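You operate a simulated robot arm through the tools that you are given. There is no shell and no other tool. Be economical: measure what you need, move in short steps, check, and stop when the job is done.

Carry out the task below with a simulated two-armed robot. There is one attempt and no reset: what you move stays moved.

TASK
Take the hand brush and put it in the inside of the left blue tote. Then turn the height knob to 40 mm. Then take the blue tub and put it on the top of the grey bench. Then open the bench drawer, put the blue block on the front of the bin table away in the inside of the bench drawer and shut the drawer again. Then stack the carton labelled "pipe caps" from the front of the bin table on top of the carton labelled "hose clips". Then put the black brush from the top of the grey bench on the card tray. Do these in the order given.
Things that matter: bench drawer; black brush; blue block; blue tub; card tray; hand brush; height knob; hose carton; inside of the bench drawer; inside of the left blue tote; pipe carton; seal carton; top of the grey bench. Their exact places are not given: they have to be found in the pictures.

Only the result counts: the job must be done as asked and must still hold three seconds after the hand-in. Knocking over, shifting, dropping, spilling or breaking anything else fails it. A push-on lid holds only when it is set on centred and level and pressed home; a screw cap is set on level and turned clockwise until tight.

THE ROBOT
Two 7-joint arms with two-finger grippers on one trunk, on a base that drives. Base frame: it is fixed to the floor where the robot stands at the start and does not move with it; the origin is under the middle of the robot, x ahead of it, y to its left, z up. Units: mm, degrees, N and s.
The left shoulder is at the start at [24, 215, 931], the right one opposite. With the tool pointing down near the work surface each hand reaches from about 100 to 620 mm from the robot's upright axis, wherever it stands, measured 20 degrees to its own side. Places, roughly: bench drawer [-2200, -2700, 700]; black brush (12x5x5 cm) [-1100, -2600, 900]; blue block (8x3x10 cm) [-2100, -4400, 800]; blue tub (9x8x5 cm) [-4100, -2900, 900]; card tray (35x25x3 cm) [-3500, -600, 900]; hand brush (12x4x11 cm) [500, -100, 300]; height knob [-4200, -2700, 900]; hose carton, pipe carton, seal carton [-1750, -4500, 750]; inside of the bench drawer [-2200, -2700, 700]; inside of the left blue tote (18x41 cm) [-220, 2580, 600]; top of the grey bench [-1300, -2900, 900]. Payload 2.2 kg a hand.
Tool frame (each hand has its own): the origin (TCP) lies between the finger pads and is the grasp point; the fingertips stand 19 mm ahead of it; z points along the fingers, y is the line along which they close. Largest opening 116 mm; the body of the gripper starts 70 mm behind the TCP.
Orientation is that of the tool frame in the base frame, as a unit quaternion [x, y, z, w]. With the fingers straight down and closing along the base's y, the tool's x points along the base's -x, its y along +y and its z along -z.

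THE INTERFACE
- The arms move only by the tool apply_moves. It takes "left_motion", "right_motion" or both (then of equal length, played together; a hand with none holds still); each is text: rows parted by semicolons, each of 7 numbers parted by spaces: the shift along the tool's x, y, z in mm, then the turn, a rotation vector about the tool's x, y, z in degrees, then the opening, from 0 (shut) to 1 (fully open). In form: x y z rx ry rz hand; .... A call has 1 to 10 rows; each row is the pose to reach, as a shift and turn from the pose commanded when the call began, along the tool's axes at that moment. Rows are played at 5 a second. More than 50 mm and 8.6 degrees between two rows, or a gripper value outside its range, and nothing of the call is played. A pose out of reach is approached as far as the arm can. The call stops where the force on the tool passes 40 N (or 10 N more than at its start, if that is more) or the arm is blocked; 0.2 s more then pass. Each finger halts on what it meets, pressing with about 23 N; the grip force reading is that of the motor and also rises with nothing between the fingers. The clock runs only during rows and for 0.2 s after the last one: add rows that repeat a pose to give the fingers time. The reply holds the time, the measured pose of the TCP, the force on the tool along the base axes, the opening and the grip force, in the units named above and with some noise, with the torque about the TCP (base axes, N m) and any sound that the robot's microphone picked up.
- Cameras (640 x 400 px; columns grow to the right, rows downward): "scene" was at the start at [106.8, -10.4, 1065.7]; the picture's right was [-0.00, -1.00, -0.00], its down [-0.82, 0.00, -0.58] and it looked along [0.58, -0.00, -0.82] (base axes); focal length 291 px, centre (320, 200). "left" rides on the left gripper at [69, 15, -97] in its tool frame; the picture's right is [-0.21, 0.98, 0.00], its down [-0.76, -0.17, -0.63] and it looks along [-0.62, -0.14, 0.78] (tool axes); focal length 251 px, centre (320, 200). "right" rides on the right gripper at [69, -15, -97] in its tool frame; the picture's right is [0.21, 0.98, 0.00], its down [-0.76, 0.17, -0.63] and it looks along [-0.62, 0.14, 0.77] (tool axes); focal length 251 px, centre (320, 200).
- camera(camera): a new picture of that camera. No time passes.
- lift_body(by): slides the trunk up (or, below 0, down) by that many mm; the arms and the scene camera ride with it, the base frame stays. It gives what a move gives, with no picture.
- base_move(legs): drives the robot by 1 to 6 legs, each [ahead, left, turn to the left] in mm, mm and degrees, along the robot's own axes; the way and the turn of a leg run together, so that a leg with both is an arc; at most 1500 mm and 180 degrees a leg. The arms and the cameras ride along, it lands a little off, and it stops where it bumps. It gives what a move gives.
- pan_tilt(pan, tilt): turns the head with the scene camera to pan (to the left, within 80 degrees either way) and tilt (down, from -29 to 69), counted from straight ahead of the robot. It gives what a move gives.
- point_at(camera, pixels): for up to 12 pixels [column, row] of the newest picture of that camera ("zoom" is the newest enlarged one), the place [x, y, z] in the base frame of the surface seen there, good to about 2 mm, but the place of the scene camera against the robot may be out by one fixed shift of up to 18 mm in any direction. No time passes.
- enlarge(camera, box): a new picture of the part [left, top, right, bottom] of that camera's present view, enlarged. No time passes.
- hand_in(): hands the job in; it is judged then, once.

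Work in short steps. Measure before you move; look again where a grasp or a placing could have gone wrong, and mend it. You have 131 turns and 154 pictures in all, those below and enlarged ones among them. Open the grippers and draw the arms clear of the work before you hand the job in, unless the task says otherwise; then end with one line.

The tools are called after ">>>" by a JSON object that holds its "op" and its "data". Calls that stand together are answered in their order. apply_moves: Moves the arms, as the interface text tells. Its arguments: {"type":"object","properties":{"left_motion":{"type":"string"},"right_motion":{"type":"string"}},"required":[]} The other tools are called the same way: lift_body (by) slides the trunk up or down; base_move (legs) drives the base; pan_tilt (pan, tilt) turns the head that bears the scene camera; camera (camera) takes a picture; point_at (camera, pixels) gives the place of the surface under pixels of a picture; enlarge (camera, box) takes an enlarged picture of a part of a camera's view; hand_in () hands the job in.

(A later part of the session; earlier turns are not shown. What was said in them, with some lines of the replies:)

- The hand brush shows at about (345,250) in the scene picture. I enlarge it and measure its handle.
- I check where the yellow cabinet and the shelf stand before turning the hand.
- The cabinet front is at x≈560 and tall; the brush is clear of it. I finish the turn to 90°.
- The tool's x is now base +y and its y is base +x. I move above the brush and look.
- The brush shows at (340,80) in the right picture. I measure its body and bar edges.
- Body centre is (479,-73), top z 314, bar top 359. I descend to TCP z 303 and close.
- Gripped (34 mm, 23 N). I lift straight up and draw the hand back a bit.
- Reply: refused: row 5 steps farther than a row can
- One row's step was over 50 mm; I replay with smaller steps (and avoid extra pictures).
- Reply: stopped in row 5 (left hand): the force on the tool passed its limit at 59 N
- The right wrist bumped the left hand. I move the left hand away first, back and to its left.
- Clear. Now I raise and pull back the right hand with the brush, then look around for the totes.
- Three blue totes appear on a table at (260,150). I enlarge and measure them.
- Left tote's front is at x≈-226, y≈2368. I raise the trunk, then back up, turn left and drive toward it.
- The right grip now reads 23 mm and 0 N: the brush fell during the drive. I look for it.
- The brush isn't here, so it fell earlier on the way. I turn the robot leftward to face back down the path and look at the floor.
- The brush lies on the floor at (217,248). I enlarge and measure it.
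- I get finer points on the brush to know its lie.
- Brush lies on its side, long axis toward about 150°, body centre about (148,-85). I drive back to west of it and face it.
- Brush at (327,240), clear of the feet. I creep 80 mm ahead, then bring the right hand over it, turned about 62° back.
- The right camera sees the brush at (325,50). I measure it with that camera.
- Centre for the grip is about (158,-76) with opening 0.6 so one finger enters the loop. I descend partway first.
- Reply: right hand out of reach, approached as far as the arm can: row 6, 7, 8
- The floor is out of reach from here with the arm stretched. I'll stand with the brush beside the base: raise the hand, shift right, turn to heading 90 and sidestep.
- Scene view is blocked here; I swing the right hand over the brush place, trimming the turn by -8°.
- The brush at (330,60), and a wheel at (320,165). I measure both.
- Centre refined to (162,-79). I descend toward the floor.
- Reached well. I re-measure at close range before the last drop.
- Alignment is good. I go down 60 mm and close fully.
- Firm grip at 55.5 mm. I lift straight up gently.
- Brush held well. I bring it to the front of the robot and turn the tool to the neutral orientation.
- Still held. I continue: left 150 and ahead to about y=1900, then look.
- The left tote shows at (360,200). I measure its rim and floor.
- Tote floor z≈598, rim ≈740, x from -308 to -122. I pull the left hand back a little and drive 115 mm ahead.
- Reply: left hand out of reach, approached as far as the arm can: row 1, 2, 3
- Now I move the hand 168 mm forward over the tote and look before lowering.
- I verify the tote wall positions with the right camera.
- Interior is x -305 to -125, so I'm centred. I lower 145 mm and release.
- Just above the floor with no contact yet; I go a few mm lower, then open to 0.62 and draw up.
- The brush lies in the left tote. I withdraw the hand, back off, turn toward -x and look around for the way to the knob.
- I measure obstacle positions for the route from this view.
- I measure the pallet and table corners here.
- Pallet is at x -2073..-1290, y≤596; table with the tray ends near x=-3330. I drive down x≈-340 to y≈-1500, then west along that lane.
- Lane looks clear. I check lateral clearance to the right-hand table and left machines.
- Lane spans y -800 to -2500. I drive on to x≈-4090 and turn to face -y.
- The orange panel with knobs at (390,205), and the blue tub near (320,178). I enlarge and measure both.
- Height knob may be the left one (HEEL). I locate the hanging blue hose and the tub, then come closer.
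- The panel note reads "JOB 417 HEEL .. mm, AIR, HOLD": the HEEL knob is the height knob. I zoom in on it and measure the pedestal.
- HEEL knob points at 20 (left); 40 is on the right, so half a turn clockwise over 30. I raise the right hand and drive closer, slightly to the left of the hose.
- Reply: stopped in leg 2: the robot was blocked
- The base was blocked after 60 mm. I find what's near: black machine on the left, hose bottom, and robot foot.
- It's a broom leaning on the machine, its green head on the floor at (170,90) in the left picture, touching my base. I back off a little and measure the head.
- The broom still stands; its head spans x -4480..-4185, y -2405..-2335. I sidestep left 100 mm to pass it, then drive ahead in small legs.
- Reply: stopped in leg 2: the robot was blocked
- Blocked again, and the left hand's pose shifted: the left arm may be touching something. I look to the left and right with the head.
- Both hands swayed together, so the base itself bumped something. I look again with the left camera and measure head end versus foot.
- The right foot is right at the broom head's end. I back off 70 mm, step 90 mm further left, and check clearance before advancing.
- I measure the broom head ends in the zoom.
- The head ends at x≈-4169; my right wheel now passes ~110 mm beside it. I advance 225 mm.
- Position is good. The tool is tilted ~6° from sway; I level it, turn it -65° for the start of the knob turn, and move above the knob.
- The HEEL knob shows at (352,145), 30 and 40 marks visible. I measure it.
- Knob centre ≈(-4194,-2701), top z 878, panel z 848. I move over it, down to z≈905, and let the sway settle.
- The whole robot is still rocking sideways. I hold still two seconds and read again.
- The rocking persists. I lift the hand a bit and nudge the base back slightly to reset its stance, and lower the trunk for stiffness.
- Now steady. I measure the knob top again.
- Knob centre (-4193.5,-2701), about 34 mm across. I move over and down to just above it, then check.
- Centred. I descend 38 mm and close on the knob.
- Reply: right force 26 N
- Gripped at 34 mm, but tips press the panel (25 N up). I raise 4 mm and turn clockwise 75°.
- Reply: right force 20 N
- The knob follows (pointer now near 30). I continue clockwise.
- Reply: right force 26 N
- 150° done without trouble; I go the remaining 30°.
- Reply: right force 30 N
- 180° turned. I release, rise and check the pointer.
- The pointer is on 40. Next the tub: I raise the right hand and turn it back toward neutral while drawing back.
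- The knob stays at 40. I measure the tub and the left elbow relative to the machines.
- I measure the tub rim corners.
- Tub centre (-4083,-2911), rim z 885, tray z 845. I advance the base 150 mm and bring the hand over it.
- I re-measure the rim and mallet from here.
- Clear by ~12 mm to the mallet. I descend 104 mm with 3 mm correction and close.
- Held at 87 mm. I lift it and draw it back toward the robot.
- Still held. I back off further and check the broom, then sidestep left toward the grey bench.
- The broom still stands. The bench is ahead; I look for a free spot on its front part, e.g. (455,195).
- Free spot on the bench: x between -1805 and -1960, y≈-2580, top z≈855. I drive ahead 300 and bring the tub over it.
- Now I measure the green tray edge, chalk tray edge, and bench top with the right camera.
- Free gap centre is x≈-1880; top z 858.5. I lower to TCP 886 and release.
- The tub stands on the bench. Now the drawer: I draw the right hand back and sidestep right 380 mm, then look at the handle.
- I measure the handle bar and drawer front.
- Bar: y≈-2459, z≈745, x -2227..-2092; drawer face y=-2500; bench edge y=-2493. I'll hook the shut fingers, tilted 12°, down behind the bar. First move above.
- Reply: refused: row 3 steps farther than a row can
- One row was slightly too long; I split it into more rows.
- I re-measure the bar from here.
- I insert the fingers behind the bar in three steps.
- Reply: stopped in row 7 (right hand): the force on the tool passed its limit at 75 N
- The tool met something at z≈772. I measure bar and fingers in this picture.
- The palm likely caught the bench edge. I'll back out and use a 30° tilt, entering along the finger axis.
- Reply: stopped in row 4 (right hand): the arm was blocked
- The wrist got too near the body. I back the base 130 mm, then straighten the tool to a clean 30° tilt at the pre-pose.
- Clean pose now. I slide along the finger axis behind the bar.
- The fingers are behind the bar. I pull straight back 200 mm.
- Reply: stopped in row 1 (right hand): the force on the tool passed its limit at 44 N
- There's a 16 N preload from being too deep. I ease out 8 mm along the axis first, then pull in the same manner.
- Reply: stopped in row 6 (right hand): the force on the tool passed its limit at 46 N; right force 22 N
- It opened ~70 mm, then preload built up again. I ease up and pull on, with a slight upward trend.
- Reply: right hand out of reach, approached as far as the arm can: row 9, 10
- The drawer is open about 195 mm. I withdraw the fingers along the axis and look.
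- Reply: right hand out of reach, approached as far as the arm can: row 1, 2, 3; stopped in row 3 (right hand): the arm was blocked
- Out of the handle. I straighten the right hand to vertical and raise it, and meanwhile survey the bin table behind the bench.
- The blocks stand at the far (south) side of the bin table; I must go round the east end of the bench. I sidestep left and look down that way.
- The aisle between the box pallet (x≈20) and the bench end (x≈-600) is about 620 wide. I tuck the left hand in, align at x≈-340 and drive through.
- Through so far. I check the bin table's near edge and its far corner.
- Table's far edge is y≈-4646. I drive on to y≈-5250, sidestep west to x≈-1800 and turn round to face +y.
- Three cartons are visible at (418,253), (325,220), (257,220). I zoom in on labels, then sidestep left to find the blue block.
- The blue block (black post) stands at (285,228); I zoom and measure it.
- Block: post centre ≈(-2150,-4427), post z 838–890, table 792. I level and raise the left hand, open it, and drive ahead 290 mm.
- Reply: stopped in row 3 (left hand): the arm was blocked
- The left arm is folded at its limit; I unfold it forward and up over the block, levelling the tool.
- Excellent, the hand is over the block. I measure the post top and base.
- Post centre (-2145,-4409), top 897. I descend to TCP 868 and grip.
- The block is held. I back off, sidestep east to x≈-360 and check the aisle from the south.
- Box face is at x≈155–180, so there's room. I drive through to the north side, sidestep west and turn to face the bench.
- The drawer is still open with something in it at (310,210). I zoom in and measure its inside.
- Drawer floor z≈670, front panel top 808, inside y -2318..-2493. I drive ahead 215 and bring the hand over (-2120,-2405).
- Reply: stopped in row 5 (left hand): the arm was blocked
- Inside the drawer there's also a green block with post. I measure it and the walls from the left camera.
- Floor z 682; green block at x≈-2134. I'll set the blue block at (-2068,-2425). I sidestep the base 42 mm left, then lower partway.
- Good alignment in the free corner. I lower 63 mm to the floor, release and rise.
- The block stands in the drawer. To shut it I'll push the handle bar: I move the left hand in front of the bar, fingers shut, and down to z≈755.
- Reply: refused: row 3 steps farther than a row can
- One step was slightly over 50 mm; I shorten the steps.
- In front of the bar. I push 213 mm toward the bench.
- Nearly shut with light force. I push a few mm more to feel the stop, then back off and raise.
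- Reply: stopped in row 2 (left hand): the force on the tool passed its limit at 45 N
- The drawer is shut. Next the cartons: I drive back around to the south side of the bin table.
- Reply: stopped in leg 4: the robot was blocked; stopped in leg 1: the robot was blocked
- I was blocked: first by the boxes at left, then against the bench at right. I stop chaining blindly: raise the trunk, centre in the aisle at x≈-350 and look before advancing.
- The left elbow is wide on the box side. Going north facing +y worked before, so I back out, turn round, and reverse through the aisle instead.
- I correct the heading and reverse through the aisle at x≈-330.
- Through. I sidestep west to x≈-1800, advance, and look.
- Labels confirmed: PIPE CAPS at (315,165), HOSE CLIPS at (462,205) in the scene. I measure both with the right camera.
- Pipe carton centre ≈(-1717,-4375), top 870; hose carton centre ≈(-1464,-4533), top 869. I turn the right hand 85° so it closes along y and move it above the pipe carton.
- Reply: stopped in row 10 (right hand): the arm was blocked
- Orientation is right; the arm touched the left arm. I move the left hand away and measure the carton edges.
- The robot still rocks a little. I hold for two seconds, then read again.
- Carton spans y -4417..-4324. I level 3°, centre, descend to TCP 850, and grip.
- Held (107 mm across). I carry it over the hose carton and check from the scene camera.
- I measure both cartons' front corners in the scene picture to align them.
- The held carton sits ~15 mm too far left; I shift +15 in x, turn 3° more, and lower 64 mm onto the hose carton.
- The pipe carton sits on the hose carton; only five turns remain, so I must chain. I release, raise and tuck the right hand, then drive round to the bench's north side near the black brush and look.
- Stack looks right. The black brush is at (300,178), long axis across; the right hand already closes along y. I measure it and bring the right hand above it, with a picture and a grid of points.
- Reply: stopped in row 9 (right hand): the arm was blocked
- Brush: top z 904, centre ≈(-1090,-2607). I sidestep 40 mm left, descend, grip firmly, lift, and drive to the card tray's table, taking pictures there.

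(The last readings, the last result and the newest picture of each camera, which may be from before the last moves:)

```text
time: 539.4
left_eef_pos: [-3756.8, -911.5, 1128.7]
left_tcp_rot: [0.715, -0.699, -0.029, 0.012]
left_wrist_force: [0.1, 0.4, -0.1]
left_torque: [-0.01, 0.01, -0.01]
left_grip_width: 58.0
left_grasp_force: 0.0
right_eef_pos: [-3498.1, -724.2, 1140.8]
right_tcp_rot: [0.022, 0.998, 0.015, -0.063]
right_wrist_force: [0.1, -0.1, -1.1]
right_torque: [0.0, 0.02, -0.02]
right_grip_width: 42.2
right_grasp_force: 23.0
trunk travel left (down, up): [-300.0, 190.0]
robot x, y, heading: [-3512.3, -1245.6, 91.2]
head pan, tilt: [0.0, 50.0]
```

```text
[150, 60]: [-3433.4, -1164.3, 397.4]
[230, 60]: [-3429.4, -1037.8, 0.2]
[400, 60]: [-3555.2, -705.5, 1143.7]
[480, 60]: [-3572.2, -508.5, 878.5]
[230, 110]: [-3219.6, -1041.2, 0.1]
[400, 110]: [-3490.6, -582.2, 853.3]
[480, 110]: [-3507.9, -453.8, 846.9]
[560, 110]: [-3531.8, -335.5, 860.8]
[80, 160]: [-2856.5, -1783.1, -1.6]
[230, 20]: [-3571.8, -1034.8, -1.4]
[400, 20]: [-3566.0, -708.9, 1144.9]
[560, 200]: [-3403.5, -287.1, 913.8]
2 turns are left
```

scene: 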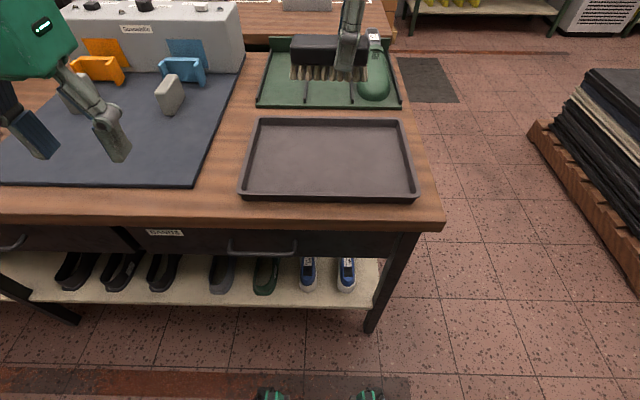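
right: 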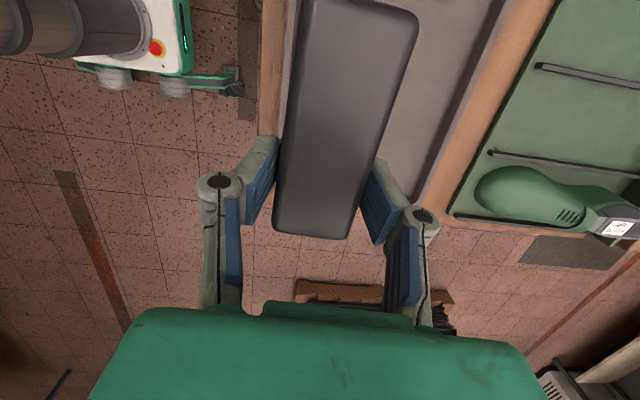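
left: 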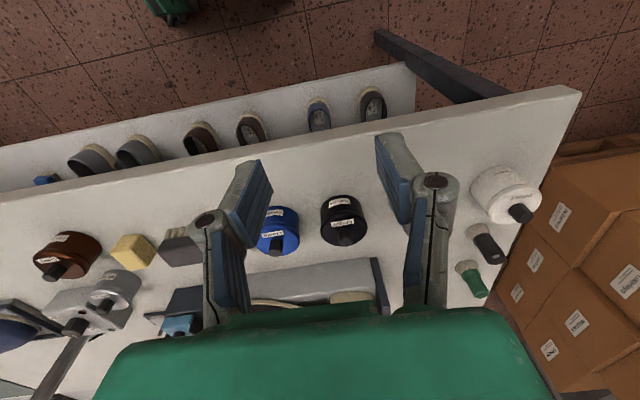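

The brush is held, and the card tray is the dark tray centred ≈(-3515,-615), floor z≈853. I advance 95 mm, lower the brush into it, release, rise and back away, then look.

>>> {"op": "base_move", "data": {"legs": [[95, 0, 0]]}}

>>> {"op": "apply_moves", "data": {"right_motion": "-5 -1 35 0 0 0 0; -9 -2 75 0 0 0 0; -13 -3 115 0 0 0 0; -16 -3 150 0 0 0 0; -18 -3 180 0 0 0 0; -18 -3 205 0 0 0 0; -18 -3 205 0 0 0 0; -18 -3 222 0 0 0 0; -18 -3 234 0 0 0 0; -18 -3 238 0 0 0 0"}}

>>> {"op": "apply_moves", "data": {"right_motion": "0 0 0 0 0 0 0; 0 0 0 0 0 0 0.7; 0 0 0 0 0 0 0.7; 0 0 0 0 0 0 0.7"}}

>>> {"op": "apply_moves", "data": {"right_motion": "0 0 -25 0 0 0 0.7; 0 0 -65 0 0 0 0.7; 0 0 -105 0 0 0 0.7; 0 0 -145 0 0 0 0.7; 0 0 -185 0 0 0 0.7; 0 0 -215 0 0 0 0.7"}}

>>> {"op": "base_move", "data": {"legs": [[-250, 0, 0]]}}

>>> {"op": "camera", "data": {"camera": "scene"}}

```text
time: 540.5
left_eef_pos: [-3762.4, -817.5, 1129.1]
left_tcp_rot: [0.714, -0.7, -0.028, 0.011]
left_wrist_force: [-0.5, 0.6, -0.4]
left_torque: [-0.04, 0.0, 0.01]
left_grip_width: 58.0
left_grasp_force: 0.0
right_eef_pos: [-3503.4, -630.5, 1142.7]
right_tcp_rot: [0.022, 0.998, 0.017, -0.064]
right_wrist_force: [-0.9, 0.1, -1.0]
right_torque: [-0.03, -0.01, -0.01]
right_grip_width: 42.3
right_grasp_force: 23.4
trunk travel left (down, up): [-300.0, 190.0]
robot x, y, heading: [-3521.3, -1152.1, 91.7]
head pan, tilt: [0.0, 50.0]
```

```text
time: 542.7
left_eef_pos: [-3760.4, -818.9, 1132.0]
left_tcp_rot: [0.714, -0.699, -0.03, 0.01]
left_wrist_force: [-0.9, 0.4, 0.7]
left_torque: [-0.02, 0.0, 0.02]
left_grip_width: 57.9
left_grasp_force: 0.1
right_eef_pos: [-3506.2, -618.6, 913.5]
right_tcp_rot: [0.039, 0.996, 0.019, -0.08]
right_wrist_force: [-0.7, -0.2, -0.8]
right_torque: [-0.01, -0.02, 0.0]
right_grip_width: 42.4
right_grasp_force: 22.9
trunk travel left (down, up): [-300.0, 190.0]
robot x, y, heading: [-3518.1, -1149.7, 91.5]
head pan, tilt: [0.0, 50.0]
```

```text
time: 543.7
left_eef_pos: [-3760.4, -819.7, 1130.0]
left_tcp_rot: [0.715, -0.699, -0.031, 0.01]
left_wrist_force: [0.8, -0.6, 0.1]
left_torque: [0.01, 0.0, 0.0]
left_grip_width: 58.5
left_grasp_force: 0.1
right_eef_pos: [-3502.9, -619.6, 909.4]
right_tcp_rot: [0.039, 0.996, 0.016, -0.077]
right_wrist_force: [0.3, 0.2, 0.6]
right_torque: [-0.01, 0.02, 0.0]
right_grip_width: 81.4
right_grasp_force: 0.1
trunk travel left (down, up): [-300.0, 190.0]
robot x, y, heading: [-3525.5, -1151.4, 91.6]
head pan, tilt: [0.0, 50.0]
```

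```text
time: 544.5
left_eef_pos: [-3757.7, -823.6, 1131.9]
left_tcp_rot: [0.714, -0.699, -0.032, 0.01]
left_wrist_force: [1.1, -0.4, -0.4]
left_torque: [0.02, 0.02, -0.01]
left_grip_width: 58.0
left_grasp_force: 0.1
right_eef_pos: [-3486.7, -663.4, 912.0]
right_tcp_rot: [0.048, 0.993, -0.075, -0.075]
right_wrist_force: [0.1, 0.5, -0.1]
right_torque: [0.03, 0.04, -0.03]
right_grip_width: 80.9
right_grasp_force: 0.3
trunk travel left (down, up): [-300.0, 190.0]
robot x, y, heading: [-3520.8, -1151.0, 91.6]
head pan, tilt: [0.0, 50.0]
stopped in row 3 (right hand): the arm was blocked; the commanded pose is now the measured one
```

```text
time: 546.3
left_eef_pos: [-3752.3, -1072.6, 1132.3]
left_tcp_rot: [0.713, -0.7, -0.032, 0.01]
left_wrist_force: [-0.3, 0.0, -0.4]
left_torque: [0.02, -0.05, 0.02]
left_grip_width: 57.9
left_grasp_force: 0.0
right_eef_pos: [-3478.9, -912.5, 914.0]
right_tcp_rot: [0.048, 0.993, -0.074, -0.075]
right_wrist_force: [-0.2, 0.1, -0.9]
right_torque: [0.0, 0.03, 0.01]
right_grip_width: 81.2
right_grasp_force: 0.1
trunk travel left (down, up): [-300.0, 190.0]
robot x, y, heading: [-3513.6, -1404.1, 91.2]
head pan, tilt: [0.0, 50.0]
```

```text
12 pictures are left
1 turns are left
```

scene: 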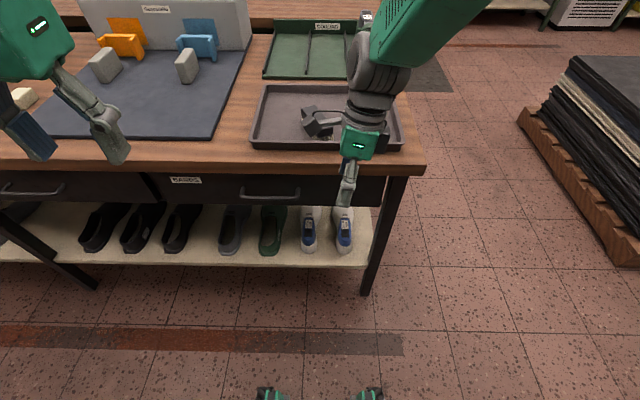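

The brush is released. It isn't on the floor or the table edge; in this picture the hand hides the part of the tray where it should lie. The hands are open and clear of the table, so I back off slightly and hand in on this last turn.

>>> {"op": "base_move", "data": {"legs": [[-120, 0, 0]]}}

>>> {"op": "hand_in", "data": {}}

```text
time: 547.6
left_eef_pos: [-3748.5, -1196.8, 1133.0]
left_tcp_rot: [0.713, -0.7, -0.034, 0.009]
left_wrist_force: [0.0, -0.7, -0.8]
left_torque: [-0.01, -0.02, 0.0]
left_grip_width: 58.0
left_grasp_force: 0.1
right_eef_pos: [-3475.0, -1037.1, 912.9]
right_tcp_rot: [0.05, 0.993, -0.075, -0.075]
right_wrist_force: [-0.5, -0.7, -0.2]
right_torque: [0.02, 0.02, -0.02]
right_grip_width: 81.2
right_grasp_force: 0.0
trunk travel left (down, up): [-300.0, 190.0]
robot x, y, heading: [-3511.2, -1523.2, 91.4]
head pan, tilt: [0.0, 50.0]
```

```text
The job is handed in.
```

I carried out all six steps in order and handed the job in, but I couldn't confirm that the black brush is still in the card tray. I released it there, but the arm then failed to lift clear and was drawn back low, and in the last picture the hand hid that part of the tray. Before that, I dropped the hand brush on the floor and picked it up again. While driving I also bumped the standing broom by the knob machine, which stayed upright, and ran into the carton stack and the end of the grey bench.
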